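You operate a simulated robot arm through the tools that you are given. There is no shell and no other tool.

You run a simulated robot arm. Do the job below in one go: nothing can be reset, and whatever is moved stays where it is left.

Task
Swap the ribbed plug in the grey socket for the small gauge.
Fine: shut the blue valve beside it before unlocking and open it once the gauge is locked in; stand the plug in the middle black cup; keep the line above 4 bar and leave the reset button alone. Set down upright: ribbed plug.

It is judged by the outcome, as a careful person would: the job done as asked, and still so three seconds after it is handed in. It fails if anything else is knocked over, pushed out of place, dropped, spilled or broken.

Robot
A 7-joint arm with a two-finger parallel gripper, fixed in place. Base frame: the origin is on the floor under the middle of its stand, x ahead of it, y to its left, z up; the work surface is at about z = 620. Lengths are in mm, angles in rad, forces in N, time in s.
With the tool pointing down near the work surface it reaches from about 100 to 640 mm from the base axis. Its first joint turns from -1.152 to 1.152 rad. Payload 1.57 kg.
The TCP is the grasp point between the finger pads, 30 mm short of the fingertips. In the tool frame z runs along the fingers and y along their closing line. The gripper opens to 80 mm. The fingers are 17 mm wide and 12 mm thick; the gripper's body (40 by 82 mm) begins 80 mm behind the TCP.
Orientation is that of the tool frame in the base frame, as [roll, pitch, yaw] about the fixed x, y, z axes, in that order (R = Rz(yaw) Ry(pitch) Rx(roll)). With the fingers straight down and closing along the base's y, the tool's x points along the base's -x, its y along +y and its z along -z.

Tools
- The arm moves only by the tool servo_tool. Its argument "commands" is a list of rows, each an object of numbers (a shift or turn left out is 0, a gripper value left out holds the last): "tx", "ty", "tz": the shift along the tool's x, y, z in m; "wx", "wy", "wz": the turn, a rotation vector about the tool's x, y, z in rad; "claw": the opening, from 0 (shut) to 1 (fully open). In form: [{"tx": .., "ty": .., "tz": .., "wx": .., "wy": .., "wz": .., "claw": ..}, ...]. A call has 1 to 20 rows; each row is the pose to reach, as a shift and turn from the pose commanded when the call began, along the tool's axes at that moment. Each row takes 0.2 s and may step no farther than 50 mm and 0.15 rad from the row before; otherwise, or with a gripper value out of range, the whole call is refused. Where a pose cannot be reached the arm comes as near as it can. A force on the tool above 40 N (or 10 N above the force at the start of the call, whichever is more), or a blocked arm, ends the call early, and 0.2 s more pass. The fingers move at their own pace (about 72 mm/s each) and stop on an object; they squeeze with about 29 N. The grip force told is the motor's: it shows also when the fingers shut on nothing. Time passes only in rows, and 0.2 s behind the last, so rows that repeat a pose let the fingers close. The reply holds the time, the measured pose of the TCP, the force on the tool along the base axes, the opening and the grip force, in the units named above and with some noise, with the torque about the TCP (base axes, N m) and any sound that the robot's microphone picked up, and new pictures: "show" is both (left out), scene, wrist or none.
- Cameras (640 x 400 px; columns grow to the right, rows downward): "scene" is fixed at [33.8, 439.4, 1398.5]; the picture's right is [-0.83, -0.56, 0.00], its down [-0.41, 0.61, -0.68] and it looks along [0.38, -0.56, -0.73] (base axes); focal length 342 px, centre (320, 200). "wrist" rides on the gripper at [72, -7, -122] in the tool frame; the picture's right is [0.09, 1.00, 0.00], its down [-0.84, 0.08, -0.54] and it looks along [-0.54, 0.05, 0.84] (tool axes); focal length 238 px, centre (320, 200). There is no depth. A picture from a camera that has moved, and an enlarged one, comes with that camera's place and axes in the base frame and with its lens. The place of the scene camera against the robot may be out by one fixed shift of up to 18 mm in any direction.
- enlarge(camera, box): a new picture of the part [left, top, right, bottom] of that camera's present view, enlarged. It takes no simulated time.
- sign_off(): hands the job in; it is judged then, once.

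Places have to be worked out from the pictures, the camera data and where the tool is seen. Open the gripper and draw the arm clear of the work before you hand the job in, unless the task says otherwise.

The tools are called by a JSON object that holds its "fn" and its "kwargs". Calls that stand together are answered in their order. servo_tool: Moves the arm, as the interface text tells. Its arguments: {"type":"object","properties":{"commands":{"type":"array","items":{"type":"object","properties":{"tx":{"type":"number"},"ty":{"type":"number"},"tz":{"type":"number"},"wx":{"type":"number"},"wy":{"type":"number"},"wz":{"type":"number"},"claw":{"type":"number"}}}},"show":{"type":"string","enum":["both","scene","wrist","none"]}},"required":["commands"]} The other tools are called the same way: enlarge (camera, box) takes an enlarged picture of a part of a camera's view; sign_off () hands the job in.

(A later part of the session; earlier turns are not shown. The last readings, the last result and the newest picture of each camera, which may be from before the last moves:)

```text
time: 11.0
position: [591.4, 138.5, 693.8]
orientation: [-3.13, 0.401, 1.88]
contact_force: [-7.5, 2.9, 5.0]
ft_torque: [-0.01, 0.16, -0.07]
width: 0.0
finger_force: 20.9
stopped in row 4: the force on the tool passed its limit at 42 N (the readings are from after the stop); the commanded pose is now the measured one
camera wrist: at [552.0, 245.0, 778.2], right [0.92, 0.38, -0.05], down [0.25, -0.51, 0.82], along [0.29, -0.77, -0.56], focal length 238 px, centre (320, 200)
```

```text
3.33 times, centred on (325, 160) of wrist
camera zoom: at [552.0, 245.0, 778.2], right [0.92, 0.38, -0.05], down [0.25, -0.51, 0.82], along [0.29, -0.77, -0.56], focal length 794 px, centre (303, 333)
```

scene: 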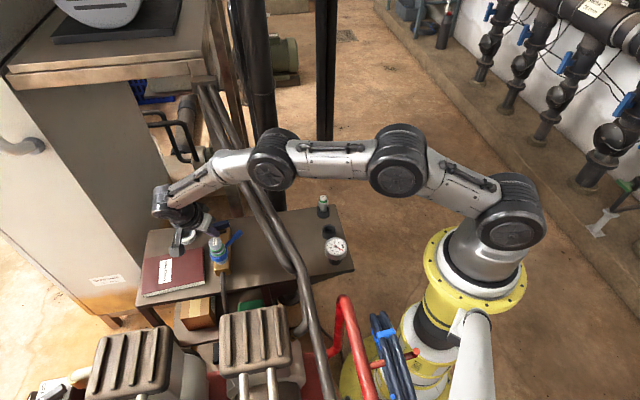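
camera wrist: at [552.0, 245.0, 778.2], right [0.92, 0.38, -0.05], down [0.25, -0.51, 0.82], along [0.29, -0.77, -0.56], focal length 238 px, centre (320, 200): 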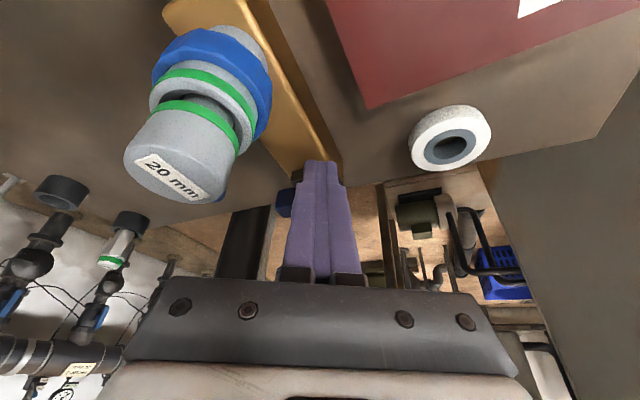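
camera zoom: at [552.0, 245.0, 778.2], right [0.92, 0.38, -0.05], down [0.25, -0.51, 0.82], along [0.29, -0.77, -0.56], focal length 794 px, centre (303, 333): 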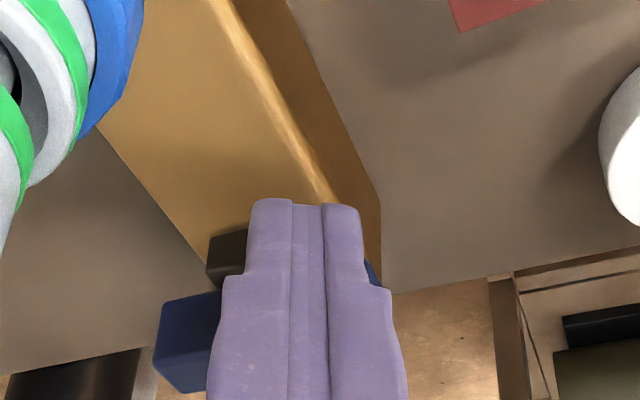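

The force rose to the limit, so the handle is at its stop, perpendicular to the block. I'll back the tips off and lift along the tool axis to inspect the handle.

{"fn": "servo_tool", "kwargs": {"commands": [{"tx": 0.0035, "ty": -0.002, "tz": -0.0015}, {"tx": 0.007, "ty": -0.004, "tz": -0.003}, {"tx": 0.007, "ty": -0.004, "tz": -0.025}, {"tx": 0.007, "ty": -0.004, "tz": -0.06}, {"tx": 0.007, "ty": -0.004, "tz": -0.1}], "show": "both"}}

{"fn": "enlarge", "kwargs": {"camera": "wrist", "box": [220, 40, 400, 200]}}

{"fn": "enlarge", "kwargs": {"camera": "scene", "box": [180, 190, 260, 290]}}

```text
time: 12.2
position: [574.5, 181.4, 782.7]
orientation: [-3.128, 0.399, 1.882]
contact_force: [0.7, -0.7, 0.5]
ft_torque: [0.03, -0.01, 0.0]
width: 0.0
finger_force: 21.4
camera wrist: at [534.4, 287.6, 867.6], right [0.92, 0.38, -0.05], down [0.25, -0.51, 0.82], along [0.29, -0.77, -0.56], focal length 238 px, centre (320, 200)
```

scene: 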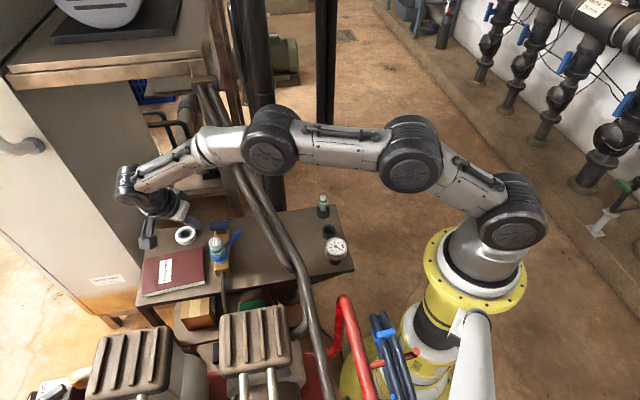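
wrist: 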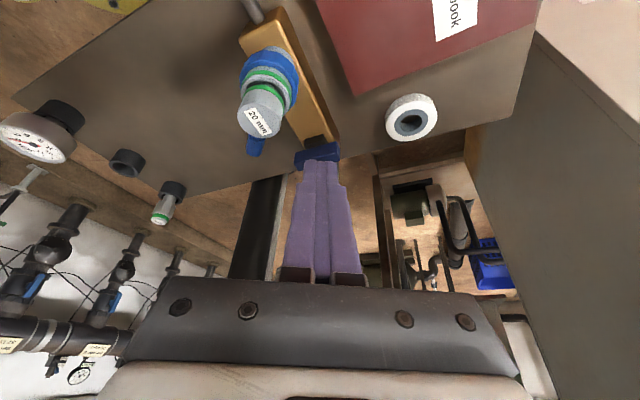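

```text
2.50 times, centred on (310, 120) of wrist
camera zoom: at [534.4, 287.6, 867.6], right [0.92, 0.38, -0.05], down [0.25, -0.51, 0.82], along [0.29, -0.77, -0.56], focal length 596 px, centre (345, 400)
```

zoom: 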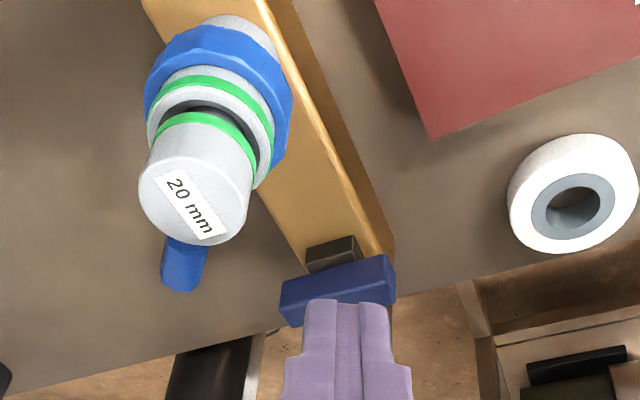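

```text
4.00 times, centred on (220, 240) of scene
camera zoom: at [33.8, 439.4, 1398.5], right [-0.83, -0.56, 0.0], down [-0.41, 0.61, -0.68], along [0.38, -0.56, -0.73], focal length 1366 px, centre (720, 40)
```

zoom: 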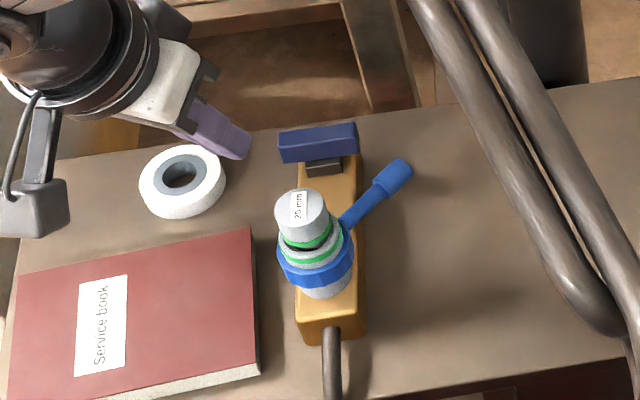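

The handle now stands square across the block: valve shut. Next is the collar lever (axis ≈ [534,166.5], tip ≈ [529,87.5,683]). I'll position the closed tips on its −x side, approaching along the leaned tool axis to stay clear of the plug and pipes.

{"fn": "servo_tool", "kwargs": {"commands": [{"tx": -0.002, "ty": -0.031, "tz": 0.0}, {"tx": -0.004, "ty": -0.062, "tz": 0.0}, {"tx": -0.006, "ty": -0.093, "tz": 0.0}, {"tx": -0.006, "ty": -0.093, "tz": 0.03}, {"tx": -0.006, "ty": -0.093, "tz": 0.06}], "show": "both"}}

{"fn": "enlarge", "kwargs": {"camera": "wrist", "box": [240, 60, 440, 220]}}

{"fn": "enlarge", "kwargs": {"camera": "scene", "box": [180, 170, 280, 290]}}

```text
time: 13.4
position: [495.6, 123.2, 730.1]
orientation: [-3.13, 0.399, 1.879]
contact_force: [0.0, 0.4, -0.1]
ft_torque: [0.02, 0.0, 0.01]
width: 0.0
finger_force: 20.9
camera wrist: at [454.9, 230.6, 814.3], right [0.92, 0.38, -0.05], down [0.25, -0.51, 0.82], along [0.29, -0.77, -0.56], focal length 238 px, centre (320, 200)
```

scene: 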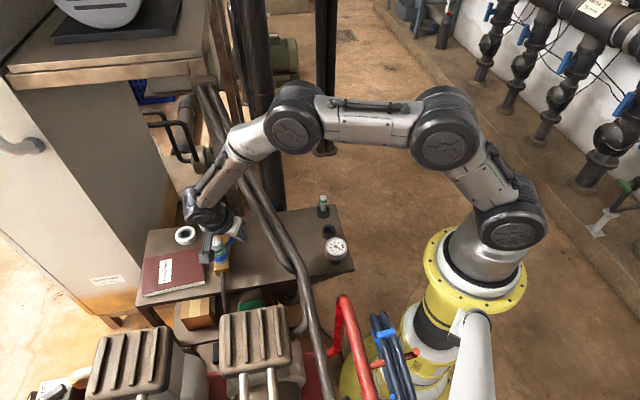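
wrist: 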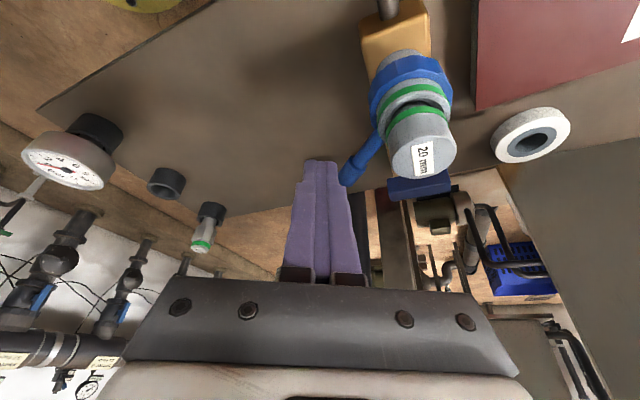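

```text
2.50 times, centred on (340, 140) of wrist
camera zoom: at [454.9, 230.6, 814.3], right [0.92, 0.38, -0.05], down [0.25, -0.51, 0.82], along [0.29, -0.77, -0.56], focal length 596 px, centre (270, 350)
```

zoom: 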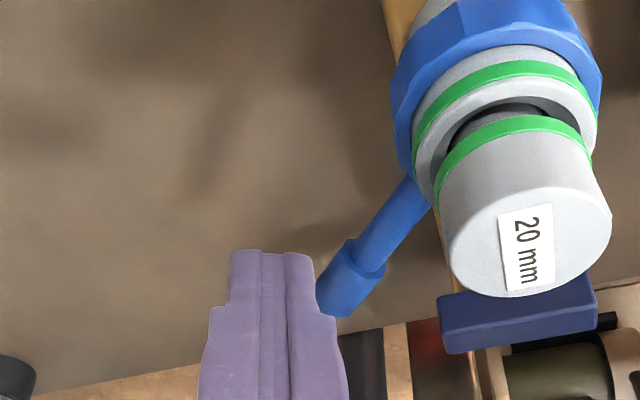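

```text
3.33 times, centred on (230, 230) of scene
camera zoom: at [33.7, 439.4, 1398.5], right [-0.83, -0.56, 0.0], down [-0.41, 0.61, -0.68], along [0.38, -0.56, -0.73], focal length 1138 px, centre (620, 100)
```

zoom: 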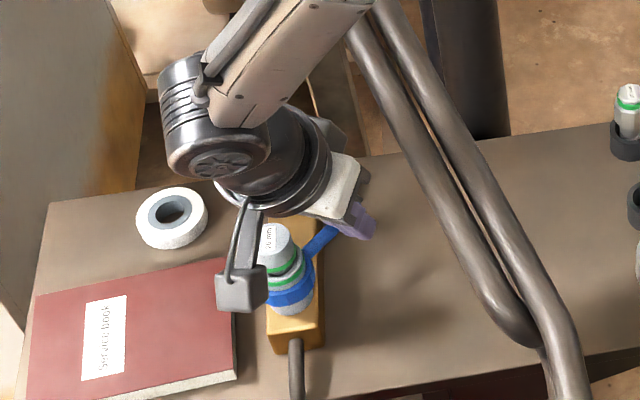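

Clearances look good. I'll lower the last 35 mm to lever height beside the sleeve.

{"fn": "servo_tool", "kwargs": {"commands": [{"tx": 0.002, "tz": 0.012}, {"tx": 0.004, "tz": 0.024}, {"tx": 0.0045, "tz": 0.035}], "show": "both"}}

{"fn": "enlarge", "kwargs": {"camera": "wrist", "box": [240, 60, 440, 220]}}

```text
time: 14.2
position: [497.3, 114.1, 696.3]
orientation: [-3.13, 0.4, 1.882]
contact_force: [0.4, -0.1, -0.7]
ft_torque: [0.02, 0.03, -0.01]
width: 0.0
finger_force: 21.5
camera wrist: at [457.9, 221.8, 781.0], right [0.92, 0.38, -0.05], down [0.25, -0.51, 0.82], along [0.29, -0.77, -0.56], focal length 238 px, centre (320, 200)
```

scene: 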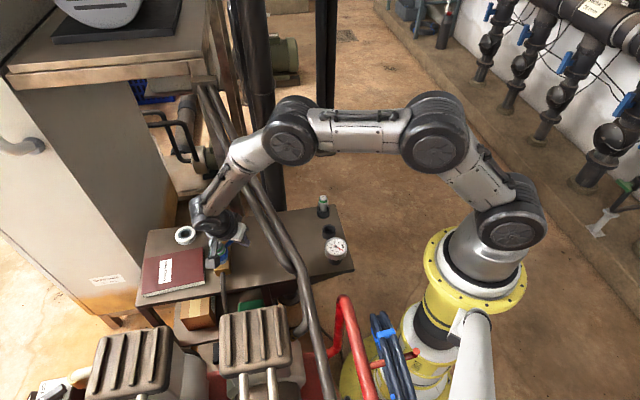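
wrist: 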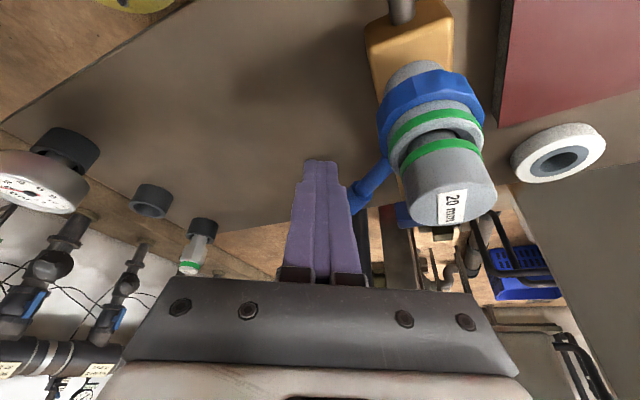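

```text
2.50 times, centred on (340, 140) of wrist
camera zoom: at [457.9, 221.8, 781.0], right [0.92, 0.38, -0.05], down [0.25, -0.51, 0.82], along [0.29, -0.77, -0.56], focal length 596 px, centre (270, 350)
```

zoom: 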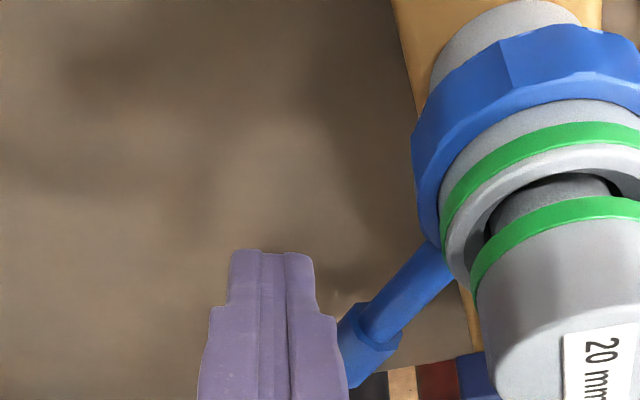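

Tips are just left of the lever sleeve. Gentle test push toward +x (counter-clockwise, the usual unlocking direction).

{"fn": "servo_tool", "kwargs": {"commands": [{"tx": -0.0012, "ty": 0.0045, "tz": 0.0005}, {"tx": -0.0021, "ty": 0.0087, "tz": 0.0009}, {"tx": -0.003, "ty": 0.011, "tz": 0.0013}, {"tx": -0.0039, "ty": 0.0133, "tz": 0.0017}], "show": "wrist"}}

{"fn": "enlarge", "kwargs": {"camera": "wrist", "box": [240, 60, 440, 220]}}

```text
time: 15.2
position: [507.8, 115.8, 695.8]
orientation: [-3.122, 0.399, 1.881]
contact_force: [-26.0, 10.4, 14.2]
ft_torque: [0.02, 0.18, -0.12]
width: 0.0
finger_force: 21.5
camera wrist: at [469.4, 222.6, 780.2], right [0.92, 0.38, -0.05], down [0.26, -0.51, 0.82], along [0.28, -0.78, -0.56], focal length 238 px, centre (320, 200)
```

wrist: 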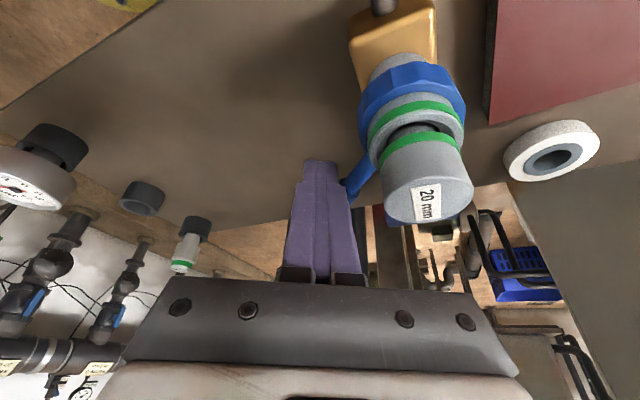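

```text
2.50 times, centred on (340, 140) of wrist
camera zoom: at [469.4, 222.6, 780.2], right [0.92, 0.38, -0.05], down [0.26, -0.51, 0.82], along [0.28, -0.78, -0.56], focal length 596 px, centre (270, 350)
```

zoom: 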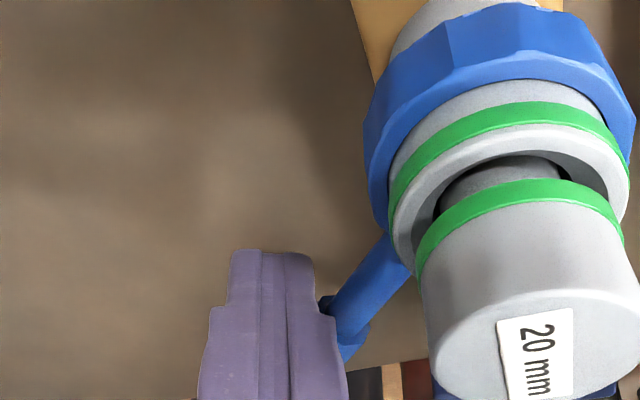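

Counter-clockwise meets a firm stop (~30 N), so unlocking must be clockwise. I'll back off, lift along the tool axis, and go to the other side of the lever, between it and the valve handle.

{"fn": "servo_tool", "kwargs": {"commands": [{"tx": 0.003, "ty": -0.01, "tz": -0.001}, {"tx": 0.003, "ty": -0.01, "tz": -0.035}, {"tx": 0.003, "ty": -0.01, "tz": -0.07}, {"tx": -0.005, "ty": 0.015, "tz": -0.068}, {"tx": -0.0129, "ty": 0.0416, "tz": -0.064}], "show": "both"}}

{"fn": "enlarge", "kwargs": {"camera": "wrist", "box": [220, 60, 420, 220]}}

```text
time: 16.4
position: [548.1, 141.1, 761.8]
orientation: [-3.131, 0.4, 1.88]
contact_force: [0.2, -0.6, -0.5]
ft_torque: [0.0, 0.0, 0.04]
width: 0.0
finger_force: 21.3
camera wrist: at [508.7, 247.7, 846.0], right [0.92, 0.38, -0.05], down [0.25, -0.51, 0.82], along [0.29, -0.77, -0.56], focal length 238 px, centre (320, 200)
```

scene: 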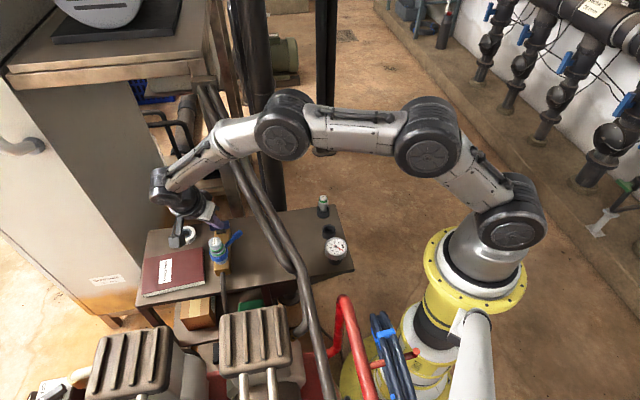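
wrist: 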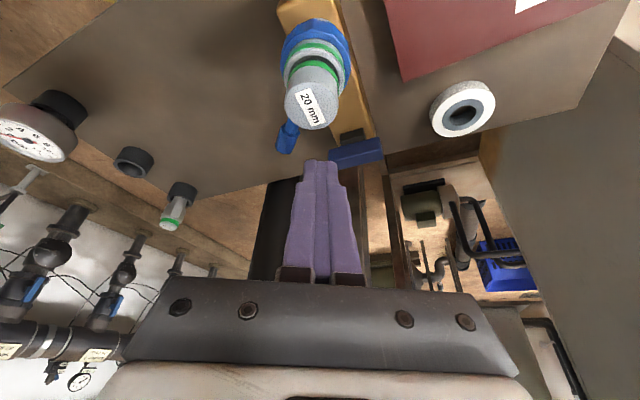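

```text
2.50 times, centred on (320, 140) of wrist
camera zoom: at [508.7, 247.7, 846.0], right [0.92, 0.38, -0.05], down [0.25, -0.51, 0.82], along [0.29, -0.77, -0.56], focal length 596 px, centre (320, 350)
```

zoom: 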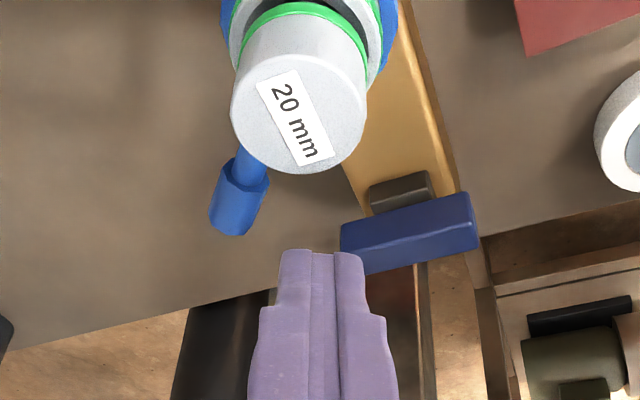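

The tip will descend between the sleeve (right edge x≈537) and the handle's near corner ([577,85]), with about 10 mm each side. Descending along the tool axis.

{"fn": "servo_tool", "kwargs": {"commands": [{"tz": 0.02}, {"tz": 0.04}, {"tz": 0.056}, {"tz": 0.07}], "show": "both"}}

{"fn": "enlarge", "kwargs": {"camera": "wrist", "box": [220, 60, 420, 220]}}

```text
time: 17.4
position: [556.3, 114.1, 696.1]
orientation: [-3.129, 0.399, 1.88]
contact_force: [1.1, -0.1, -0.1]
ft_torque: [0.0, 0.01, 0.02]
width: 0.2
finger_force: 20.9
camera wrist: at [516.3, 221.2, 780.8], right [0.92, 0.38, -0.05], down [0.25, -0.51, 0.82], along [0.29, -0.77, -0.56], focal length 238 px, centre (320, 200)
```

scene: 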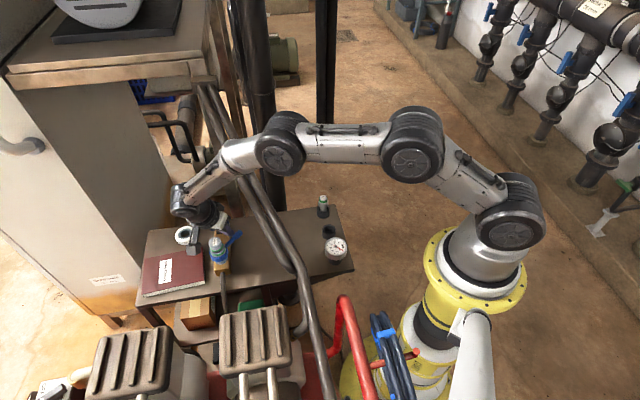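
wrist: 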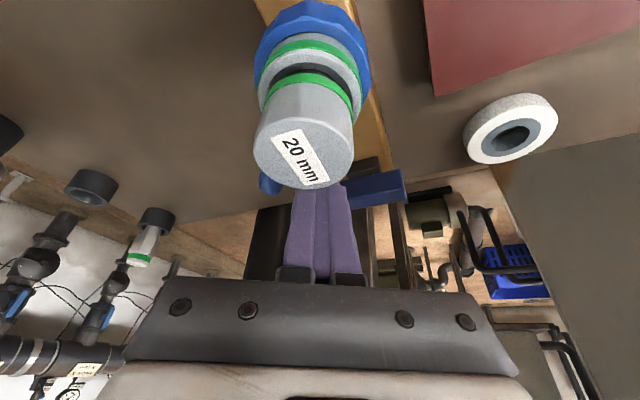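

```text
2.50 times, centred on (320, 140) of wrist
camera zoom: at [516.3, 221.2, 780.8], right [0.92, 0.38, -0.05], down [0.25, -0.51, 0.82], along [0.29, -0.77, -0.56], focal length 596 px, centre (320, 350)
```

zoom: 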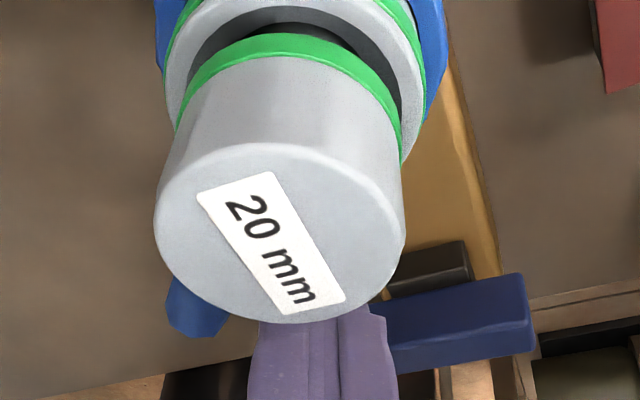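

In position on the +x side of the lever. Now a gentle test push toward −x (clockwise).

{"fn": "servo_tool", "kwargs": {"commands": [{"tx": 0.0016, "ty": -0.0045, "tz": -0.0006}, {"tx": 0.0018, "ty": -0.0075, "tz": -0.0007}, {"tx": 0.0019, "ty": -0.0103, "tz": -0.0007}, {"tx": 0.0021, "ty": -0.013, "tz": -0.0008}, {"tx": 0.0023, "ty": -0.016, "tz": -0.0008}], "show": "wrist"}}

{"fn": "enlarge", "kwargs": {"camera": "wrist", "box": [220, 60, 420, 220]}}

```text
time: 18.6
position: [540.0, 112.7, 696.5]
orientation: [-3.13, 0.4, 1.88]
contact_force: [1.4, 2.8, 0.9]
ft_torque: [0.02, -0.06, -0.01]
width: 0.0
finger_force: 21.5
camera wrist: at [500.2, 218.8, 780.9], right [0.92, 0.38, -0.05], down [0.25, -0.51, 0.82], along [0.29, -0.77, -0.56], focal length 238 px, centre (320, 200)
```

wrist: 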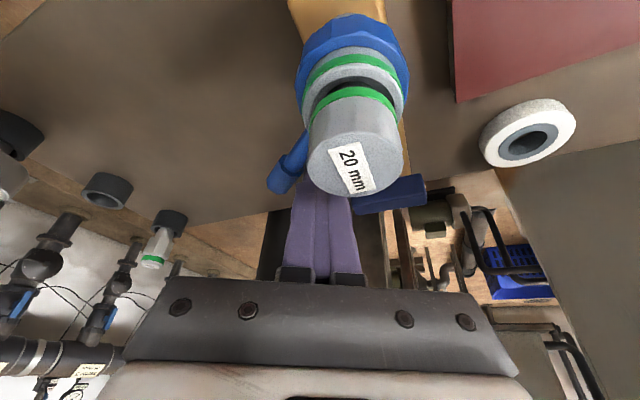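

```text
2.50 times, centred on (320, 140) of wrist
camera zoom: at [500.2, 218.8, 780.9], right [0.92, 0.38, -0.05], down [0.25, -0.51, 0.82], along [0.29, -0.77, -0.56], focal length 596 px, centre (320, 350)
```

zoom: 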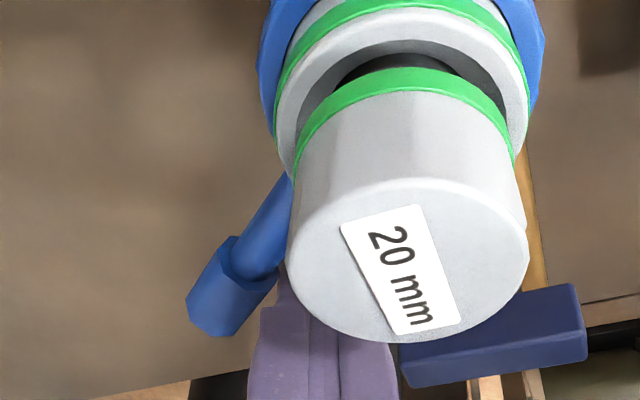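

The lever turns clockwise easily (~3 N). Continuing the arc around the socket axis in small steps.

{"fn": "servo_tool", "kwargs": {"commands": [{"tx": 0.0009, "ty": -0.004, "tz": -0.0003}, {"tx": 0.0019, "ty": -0.0079, "tz": -0.0007}, {"tx": 0.0033, "ty": -0.0115, "tz": -0.0012}, {"tx": 0.0047, "ty": -0.0152, "tz": -0.0018}, {"tx": 0.0067, "ty": -0.0189, "tz": -0.0026}, {"tx": 0.0088, "ty": -0.0226, "tz": -0.0035}, {"tx": 0.0112, "ty": -0.0258, "tz": -0.0044}, {"tx": 0.0136, "ty": -0.029, "tz": -0.0054}, {"tx": 0.0166, "ty": -0.032, "tz": -0.0067}, {"tx": 0.0197, "ty": -0.0349, "tz": -0.008}, {"tx": 0.023, "ty": -0.0374, "tz": -0.0093}, {"tx": 0.0264, "ty": -0.0398, "tz": -0.0107}], "show": "both"}}

{"fn": "enlarge", "kwargs": {"camera": "wrist", "box": [240, 40, 480, 230]}}

```text
time: 21.2
position: [492.5, 126.8, 695.5]
orientation: [-3.13, 0.399, 1.881]
contact_force: [2.4, 0.2, 1.2]
ft_torque: [0.02, 0.0, 0.02]
width: 0.3
finger_force: 21.1
camera wrist: at [453.2, 233.9, 780.4], right [0.92, 0.38, -0.05], down [0.25, -0.51, 0.82], along [0.29, -0.77, -0.56], focal length 238 px, centre (320, 200)
```

scene: 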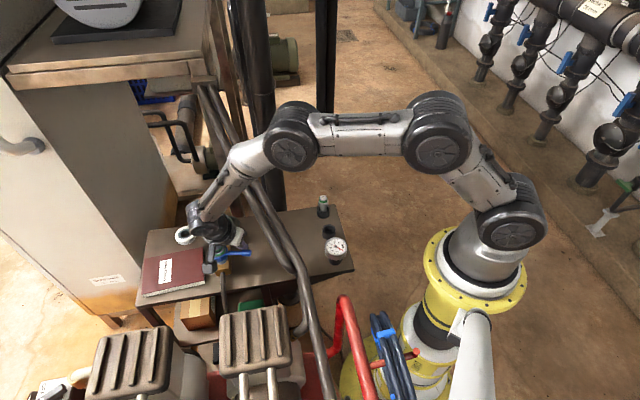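
wrist: 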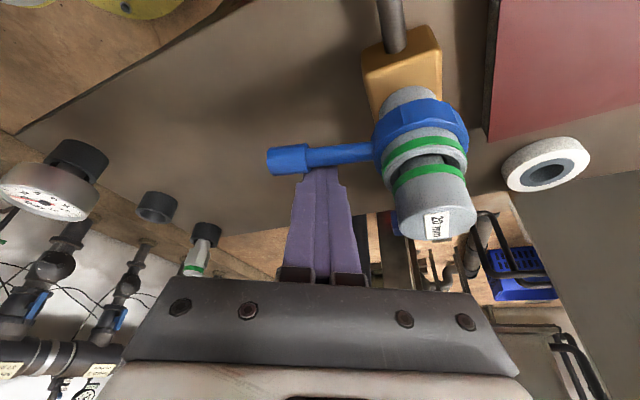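

```text
2.11 times, centred on (360, 135) of wrist
camera zoom: at [453.2, 233.9, 780.4], right [0.92, 0.38, -0.05], down [0.25, -0.51, 0.82], along [0.29, -0.77, -0.56], focal length 502 px, centre (236, 337)
```

zoom: 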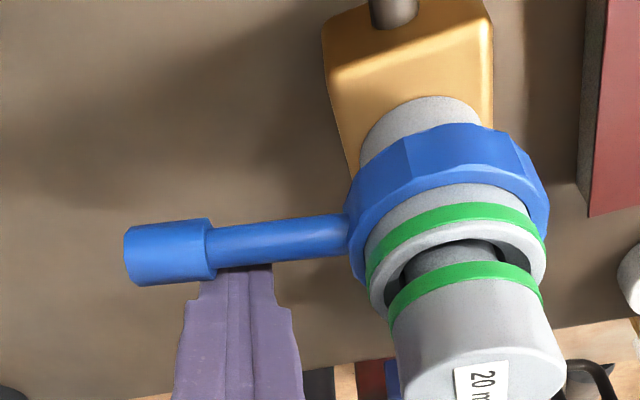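

Lever is about 55–60° round with no resistance. Continuing until I feel the stop.

{"fn": "servo_tool", "kwargs": {"commands": [{"tx": 0.0036, "ty": -0.0018, "tz": -0.0015}, {"tx": 0.0072, "ty": -0.0036, "tz": -0.003}, {"tx": 0.011, "ty": -0.005, "tz": -0.0046}, {"tx": 0.0148, "ty": -0.0063, "tz": -0.0062}, {"tx": 0.0177, "ty": -0.0073, "tz": -0.0074}, {"tx": 0.0206, "ty": -0.0082, "tz": -0.0086}, {"tx": 0.0235, "ty": -0.0086, "tz": -0.0098}, {"tx": 0.0264, "ty": -0.009, "tz": -0.0111}], "show": "both"}}

{"fn": "enlarge", "kwargs": {"camera": "wrist", "box": [240, 40, 480, 230]}}

```text
time: 23.0
position: [476.7, 152.2, 696.3]
orientation: [-3.133, 0.399, 1.878]
contact_force: [6.6, 0.4, -2.9]
ft_torque: [-0.04, -0.07, -0.06]
width: 0.1
finger_force: 21.5
camera wrist: at [436.5, 259.0, 780.8], right [0.92, 0.38, -0.04], down [0.25, -0.51, 0.82], along [0.29, -0.77, -0.57], focal length 238 px, centre (320, 200)
```

scene: 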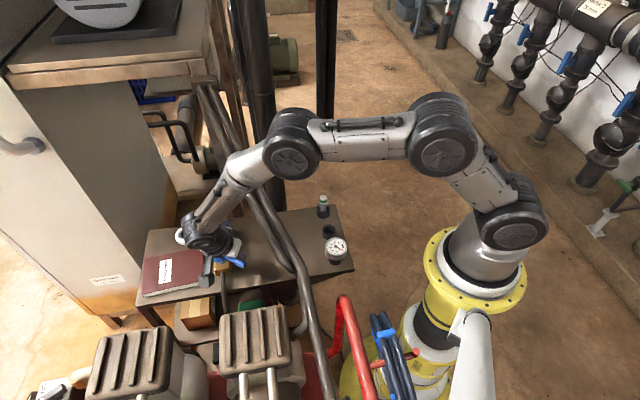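
wrist: 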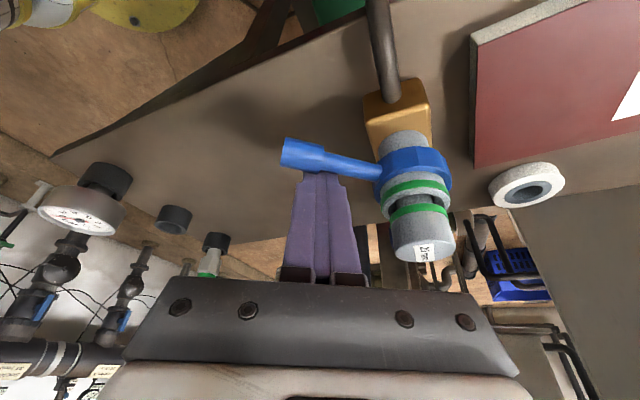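

```text
2.11 times, centred on (360, 135) of wrist
camera zoom: at [436.5, 259.0, 780.8], right [0.92, 0.38, -0.04], down [0.25, -0.51, 0.82], along [0.29, -0.77, -0.57], focal length 502 px, centre (236, 337)
```

zoom: 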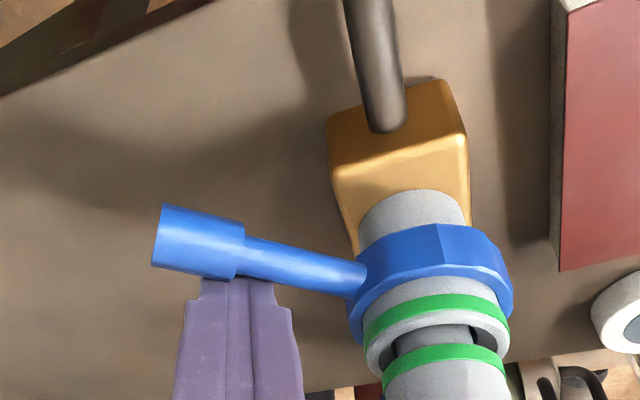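

Lever is at about −175° (some 80° from locked). I'll nudge further in small steps until the stop is felt.

{"fn": "servo_tool", "kwargs": {"commands": [{"tx": 0.002, "tz": -0.0008}, {"tx": 0.004, "tz": -0.0016}, {"tx": 0.006, "tz": -0.0025}, {"tx": 0.008, "ty": 0.0001, "tz": -0.0033}, {"tx": 0.01, "ty": 0.0002, "tz": -0.0042}, {"tx": 0.0119, "ty": 0.0003, "tz": -0.005}], "show": "wrist"}}

{"fn": "enlarge", "kwargs": {"camera": "wrist", "box": [240, 40, 480, 230]}}

```text
time: 24.4
position: [474.9, 158.6, 697.3]
orientation: [-3.131, 0.404, 1.879]
contact_force: [22.3, -28.6, 8.1]
ft_torque: [-0.28, -0.22, -0.17]
width: 0.2
finger_force: 21.7
camera wrist: at [435.0, 266.9, 781.0], right [0.92, 0.38, -0.05], down [0.25, -0.5, 0.83], along [0.29, -0.78, -0.56], focal length 238 px, centre (320, 200)
```

wrist: 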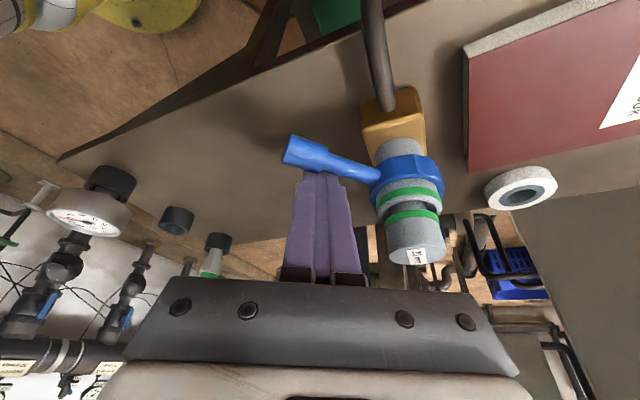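

```text
2.11 times, centred on (360, 135) of wrist
camera zoom: at [435.0, 266.9, 781.0], right [0.92, 0.38, -0.05], down [0.25, -0.5, 0.83], along [0.29, -0.78, -0.56], focal length 502 px, centre (236, 337)
```

zoom: 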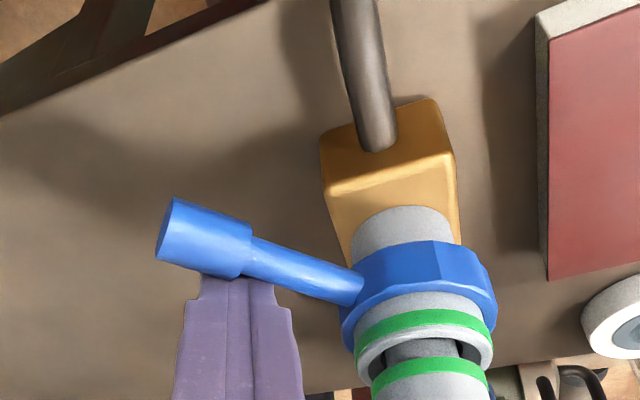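

The stop was felt after about 90° of travel, so the collar is unlocked. I'll back the tips off the lever, lift straight up and inspect.

{"fn": "servo_tool", "kwargs": {"commands": [{"tx": -0.0088, "ty": -0.003, "tz": 0.0037}, {"tx": -0.0224, "ty": -0.0033, "tz": -0.0285}, {"tx": -0.036, "ty": -0.0037, "tz": -0.0608}, {"tx": -0.0516, "ty": -0.004, "tz": -0.0976}], "show": "both"}}

{"fn": "enlarge", "kwargs": {"camera": "scene", "box": [190, 200, 270, 290]}}

{"fn": "enlarge", "kwargs": {"camera": "wrist", "box": [300, 20, 480, 170]}}

```text
time: 25.4
position: [471.5, 154.2, 805.7]
orientation: [-3.126, 0.399, 1.883]
contact_force: [0.1, -0.1, 0.7]
ft_torque: [-0.02, 0.0, -0.02]
width: 0.2
finger_force: 21.5
camera wrist: at [432.0, 260.5, 889.2], right [0.92, 0.38, -0.05], down [0.25, -0.51, 0.82], along [0.29, -0.77, -0.56], focal length 238 px, centre (320, 200)
```

scene: 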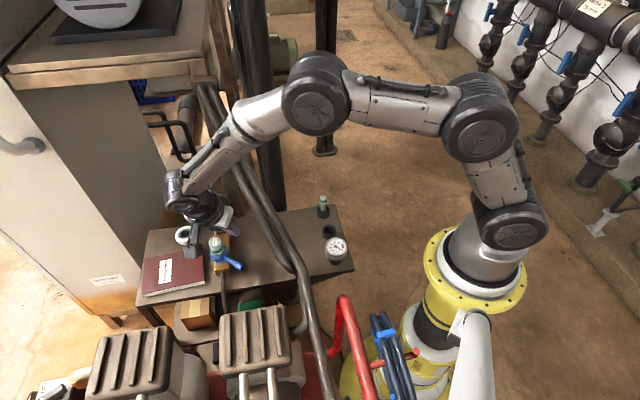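
wrist: 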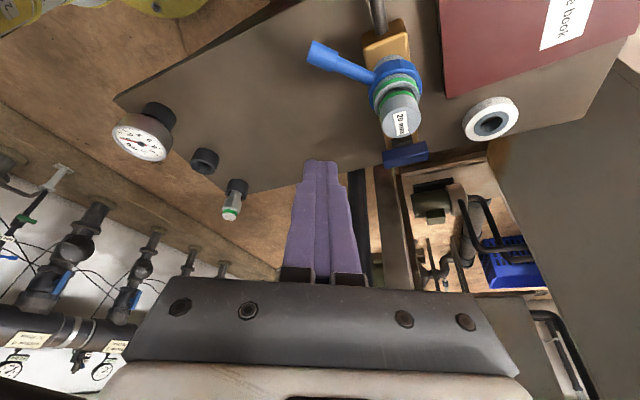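

```text
4.44 times, centred on (230, 245) of scene
camera zoom: at [33.8, 439.4, 1398.5], right [-0.83, -0.56, 0.0], down [-0.41, 0.61, -0.68], along [0.38, -0.56, -0.73], focal length 1518 px, centre (720, 0)
```

zoom: 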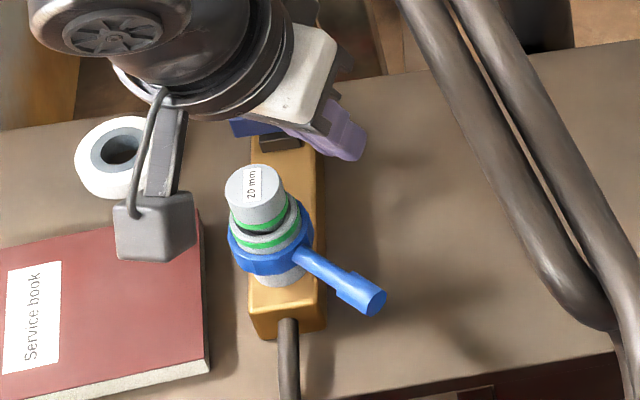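

```text
2.67 times, centred on (390, 95) of wrist
camera zoom: at [432.0, 260.5, 889.2], right [0.92, 0.38, -0.05], down [0.25, -0.51, 0.82], along [0.29, -0.77, -0.56], focal length 636 px, centre (133, 480)
```

zoom: 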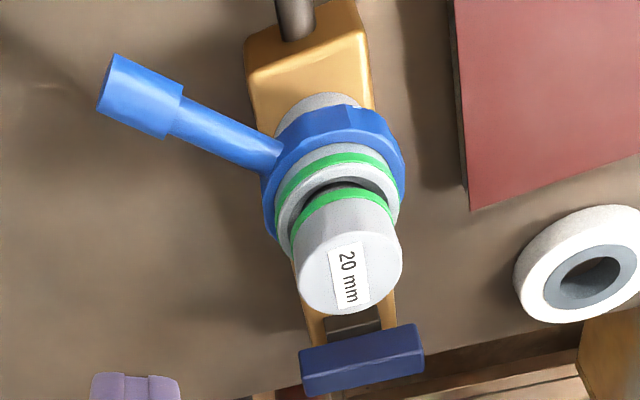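

Lever now points away at ~90° from its locked position and the plug hasn't moved. Now I'll move above the plug (axis ≈ [533.5,167]) while straightening the tool to vertical and opening the fingers partly.

{"fn": "servo_tool", "kwargs": {"commands": [{"tx": -0.004, "ty": 0.0157, "tz": -0.01, "wx": -0.004, "wy": 0.1, "claw": 0.6}, {"tx": -0.008, "ty": 0.0313, "tz": -0.015, "wx": -0.008, "wy": 0.2}, {"tx": -0.012, "ty": 0.047, "tz": -0.02, "wx": -0.012, "wy": 0.3}, {"tx": -0.0157, "ty": 0.0626, "tz": -0.0207, "wx": -0.0156, "wy": 0.399}], "show": "both"}}

{"fn": "enlarge", "kwargs": {"camera": "wrist", "box": [220, 80, 420, 240]}}

```text
time: 26.4
position: [534.7, 166.2, 831.7]
orientation: [3.139, 0.0, 1.88]
contact_force: [-0.3, 0.2, -0.2]
ft_torque: [0.01, -0.03, 0.01]
width: 48.1
finger_force: 0.1
camera wrist: at [505.3, 232.4, 953.1], right [0.92, 0.39, 0.0], down [0.33, -0.77, 0.54], along [0.21, -0.5, -0.84], focal length 238 px, centre (320, 200)
```

scene: 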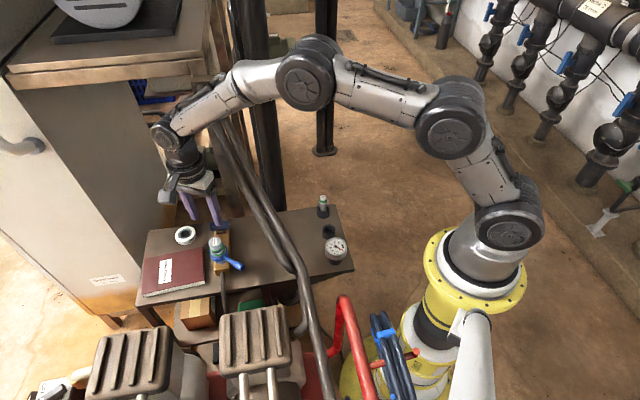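
wrist: 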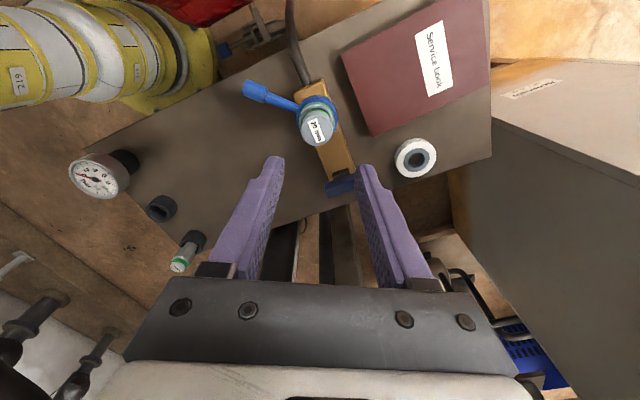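

```text
2.50 times, centred on (320, 160) of wrist
camera zoom: at [505.3, 232.4, 953.1], right [0.92, 0.39, 0.0], down [0.33, -0.77, 0.54], along [0.21, -0.5, -0.84], focal length 596 px, centre (320, 300)
```

zoom: 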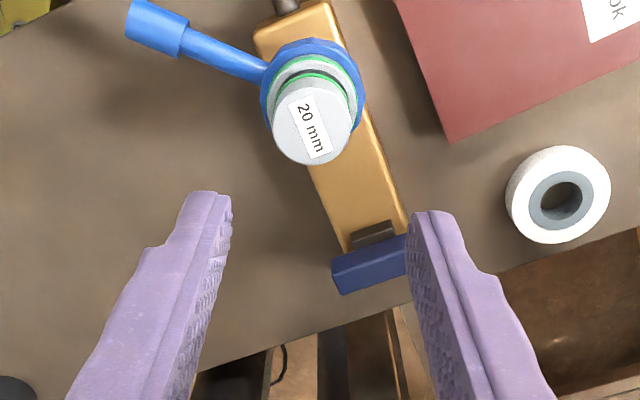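

The plug sits about 3 mm off the tool axis. I'll correct and descend until the tips are just above the plug top, then re-check centring.

{"fn": "servo_tool", "kwargs": {"commands": [{"tx": 0.003, "ty": -0.0032, "tz": 0.02, "claw": 0.62}, {"tx": 0.003, "ty": -0.0032, "tz": 0.04}, {"tx": 0.003, "ty": -0.0032, "tz": 0.06}], "show": "both"}}

{"fn": "enlarge", "kwargs": {"camera": "wrist", "box": [220, 80, 420, 240]}}

{"fn": "enlarge", "kwargs": {"camera": "scene", "box": [170, 180, 270, 290]}}

```text
time: 27.2
position: [530.3, 169.8, 770.0]
orientation: [3.137, 0.001, 1.878]
contact_force: [0.2, 0.4, -0.1]
ft_torque: [-0.04, 0.03, 0.0]
width: 49.6
finger_force: 0.1
camera wrist: at [501.3, 235.5, 892.5], right [0.92, 0.39, 0.0], down [0.32, -0.77, 0.54], along [0.21, -0.5, -0.84], focal length 238 px, centre (320, 200)
```

scene: 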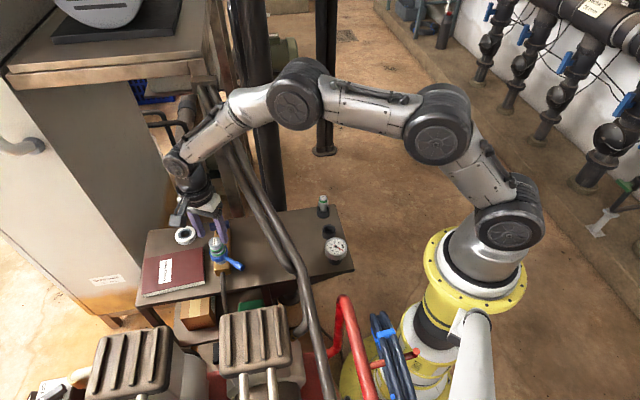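
wrist: 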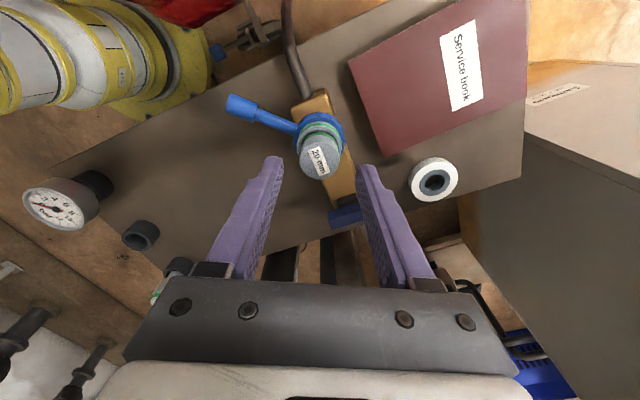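

```text
2.50 times, centred on (320, 160) of wrist
camera zoom: at [501.3, 235.5, 892.5], right [0.92, 0.39, 0.0], down [0.32, -0.77, 0.54], along [0.21, -0.5, -0.84], focal length 596 px, centre (320, 300)
```

zoom: 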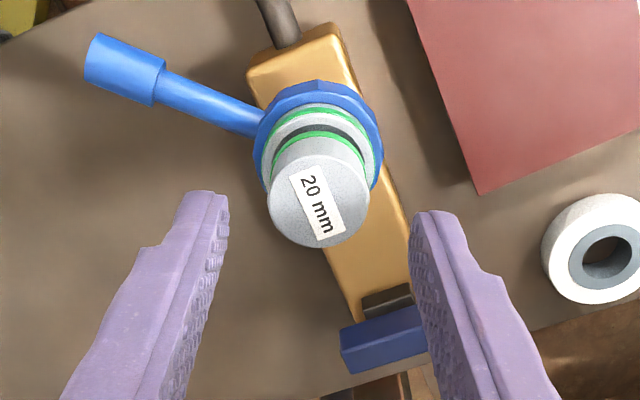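

```text
3.64 times, centred on (220, 235) of scene
camera zoom: at [33.8, 439.4, 1398.5], right [-0.83, -0.56, 0.0], down [-0.41, 0.61, -0.68], along [0.38, -0.56, -0.73], focal length 1242 px, centre (684, 73)
```

zoom: 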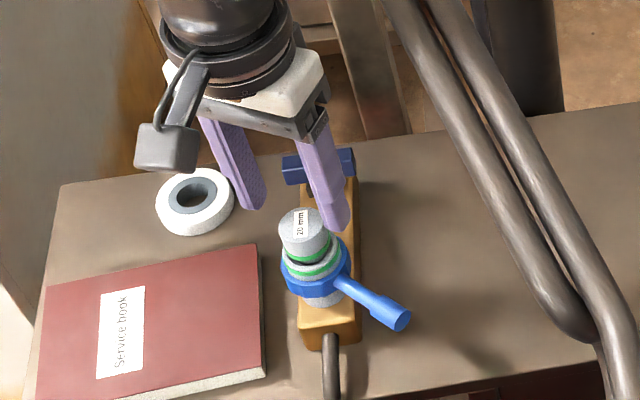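

Plug is centred within ~1 mm between the fingers. I'll descend so the pads cover about 18–20 mm of the plug head and then close.

{"fn": "servo_tool", "kwargs": {"commands": [{"tx": -0.0005, "tz": 0.013}, {"tx": -0.001, "tz": 0.026}, {"tx": -0.001, "tz": 0.038}], "show": "both"}}

{"fn": "enlarge", "kwargs": {"camera": "wrist", "box": [220, 80, 420, 240]}}

{"fn": "enlarge", "kwargs": {"camera": "scene", "box": [170, 180, 270, 290]}}

```text
time: 28.0
position: [531.4, 169.2, 732.3]
orientation: [3.139, 0.001, 1.876]
contact_force: [0.1, 0.2, -0.4]
ft_torque: [0.02, 0.02, 0.03]
width: 49.7
finger_force: 0.1
camera wrist: at [502.2, 234.3, 854.4], right [0.92, 0.39, 0.0], down [0.33, -0.77, 0.54], along [0.21, -0.5, -0.84], focal length 238 px, centre (320, 200)
```

scene: 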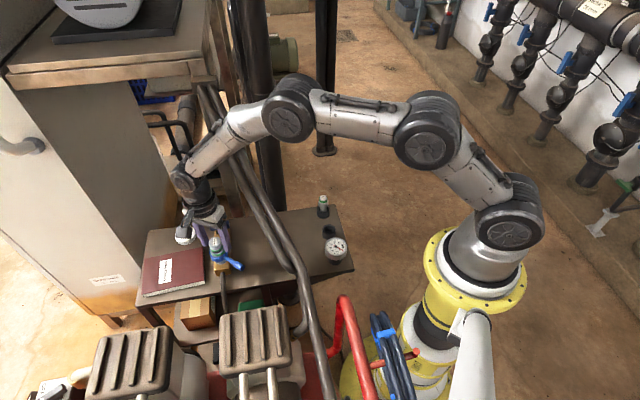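
wrist: 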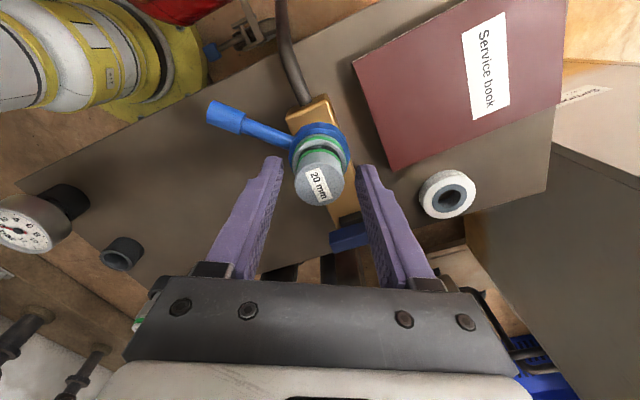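

```text
2.50 times, centred on (320, 160) of wrist
camera zoom: at [502.2, 234.3, 854.4], right [0.92, 0.39, 0.0], down [0.33, -0.77, 0.54], along [0.21, -0.5, -0.84], focal length 596 px, centre (320, 300)
```

zoom: 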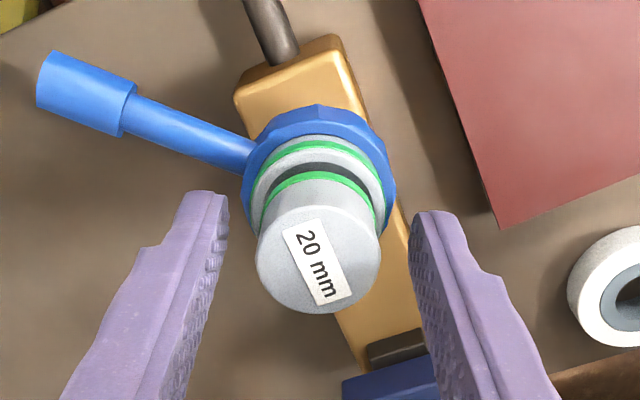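

```text
3.64 times, centred on (220, 235) of scene
camera zoom: at [33.8, 439.4, 1398.5], right [-0.83, -0.56, 0.0], down [-0.41, 0.61, -0.68], along [0.38, -0.56, -0.73], focal length 1242 px, centre (684, 73)
```

zoom: 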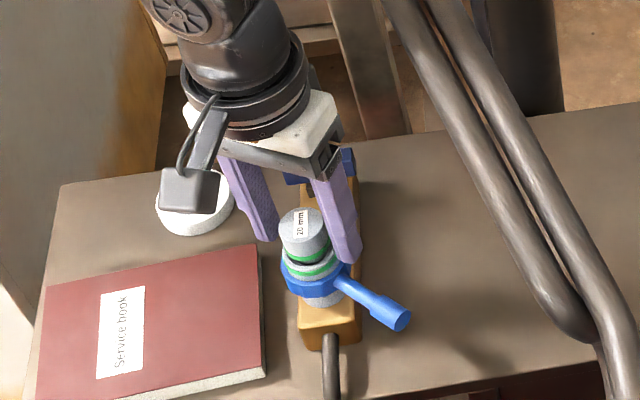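

Centring is good (plug ≈ 32 mm across, within 1 mm of the tool axis). Closing the fingers on the plug.

{"fn": "servo_tool", "kwargs": {"commands": [{"ty": -0.0005, "claw": 0.3}, {"ty": -0.0005, "claw": 0.0}, {"ty": -0.0005}, {"ty": -0.0005}, {"ty": -0.0005}], "show": "wrist"}}

{"fn": "enlarge", "kwargs": {"camera": "wrist", "box": [220, 80, 420, 240]}}

```text
time: 29.2
position: [530.9, 167.8, 732.4]
orientation: [3.137, 0.0, 1.88]
contact_force: [-0.6, -0.2, -4.0]
ft_torque: [-0.03, -0.11, -0.09]
width: 44.3
finger_force: 44.7
camera wrist: at [501.5, 234.1, 854.3], right [0.92, 0.39, 0.0], down [0.33, -0.77, 0.54], along [0.21, -0.5, -0.84], focal length 238 px, centre (320, 200)
```

wrist: 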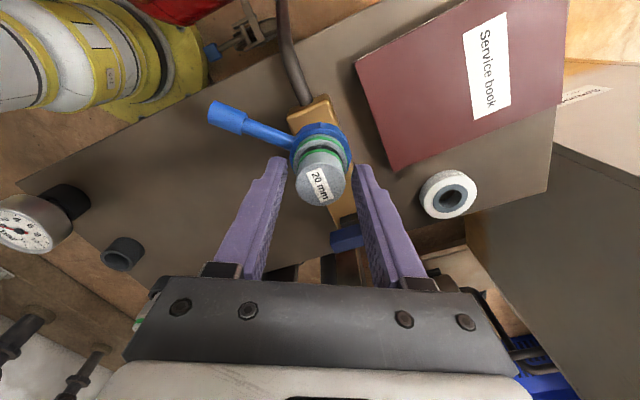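

```text
2.50 times, centred on (320, 160) of wrist
camera zoom: at [501.5, 234.1, 854.3], right [0.92, 0.39, 0.0], down [0.33, -0.77, 0.54], along [0.21, -0.5, -0.84], focal length 596 px, centre (320, 300)
```

zoom: 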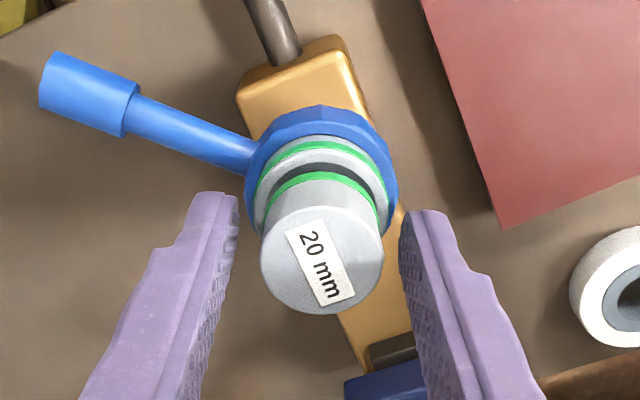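

The fingers stopped at 44 mm — that's the collar, not the plug, so my heights were ~8 mm low. Re-solving from three views: plug top z≈728 and axis ≈ [529.5,171.5]. I'll open, rise 8 mm, and re-centre.

{"fn": "servo_tool", "kwargs": {"commands": [{"claw": 0.65}, {"claw": 0.65}, {"tz": -0.008}, {"tx": 0.0038, "tz": -0.008}], "show": "both"}}

{"fn": "enlarge", "kwargs": {"camera": "wrist", "box": [220, 80, 420, 240]}}

{"fn": "enlarge", "kwargs": {"camera": "scene", "box": [190, 210, 260, 280]}}

```text
time: 30.2
position: [528.5, 171.0, 740.4]
orientation: [3.138, 0.001, 1.879]
contact_force: [0.2, 0.0, -0.5]
ft_torque: [-0.02, -0.01, 0.0]
width: 52.0
finger_force: 0.0
camera wrist: at [500.5, 238.0, 862.3], right [0.92, 0.39, 0.0], down [0.33, -0.77, 0.54], along [0.21, -0.5, -0.84], focal length 238 px, centre (320, 200)
```

scene: 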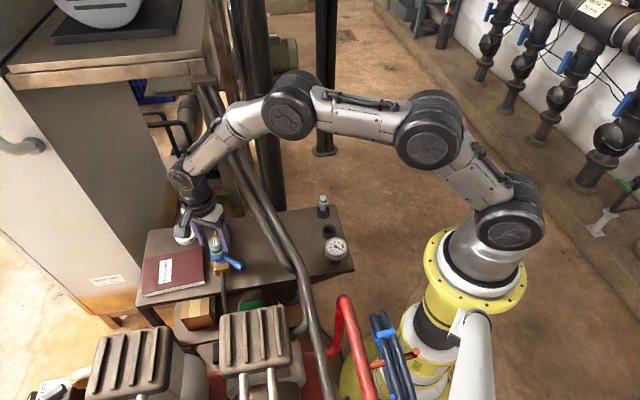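
wrist: 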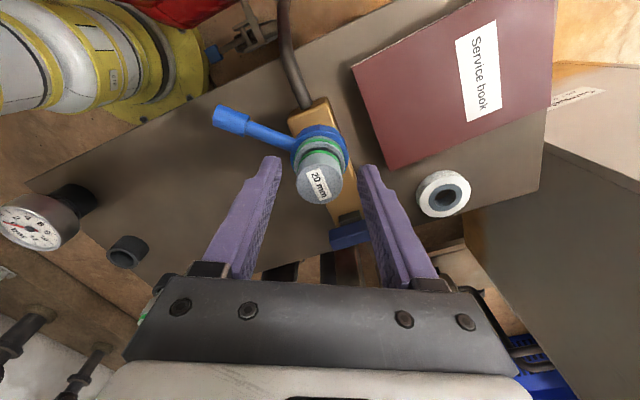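

```text
2.50 times, centred on (320, 160) of wrist
camera zoom: at [500.5, 238.0, 862.3], right [0.92, 0.39, 0.0], down [0.33, -0.77, 0.54], along [0.21, -0.5, -0.84], focal length 596 px, centre (320, 300)
```

zoom: 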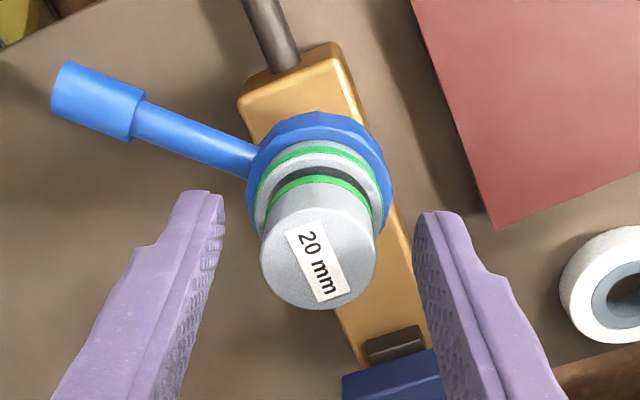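

```text
5.71 times, centred on (225, 245) of scene
camera zoom: at [33.8, 439.4, 1398.5], right [-0.83, -0.56, 0.0], down [-0.41, 0.61, -0.68], along [0.38, -0.56, -0.73], focal length 1952 px, centre (863, -57)
```

zoom: 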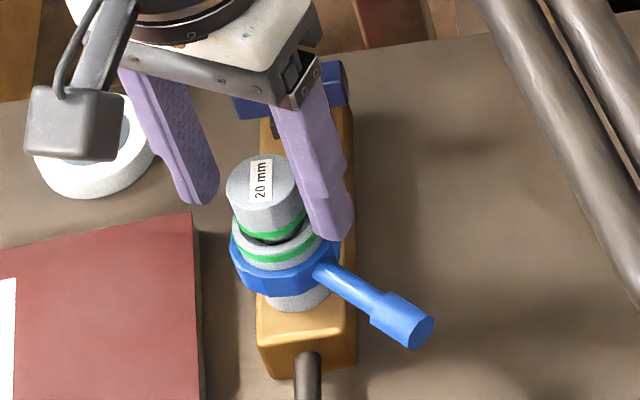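

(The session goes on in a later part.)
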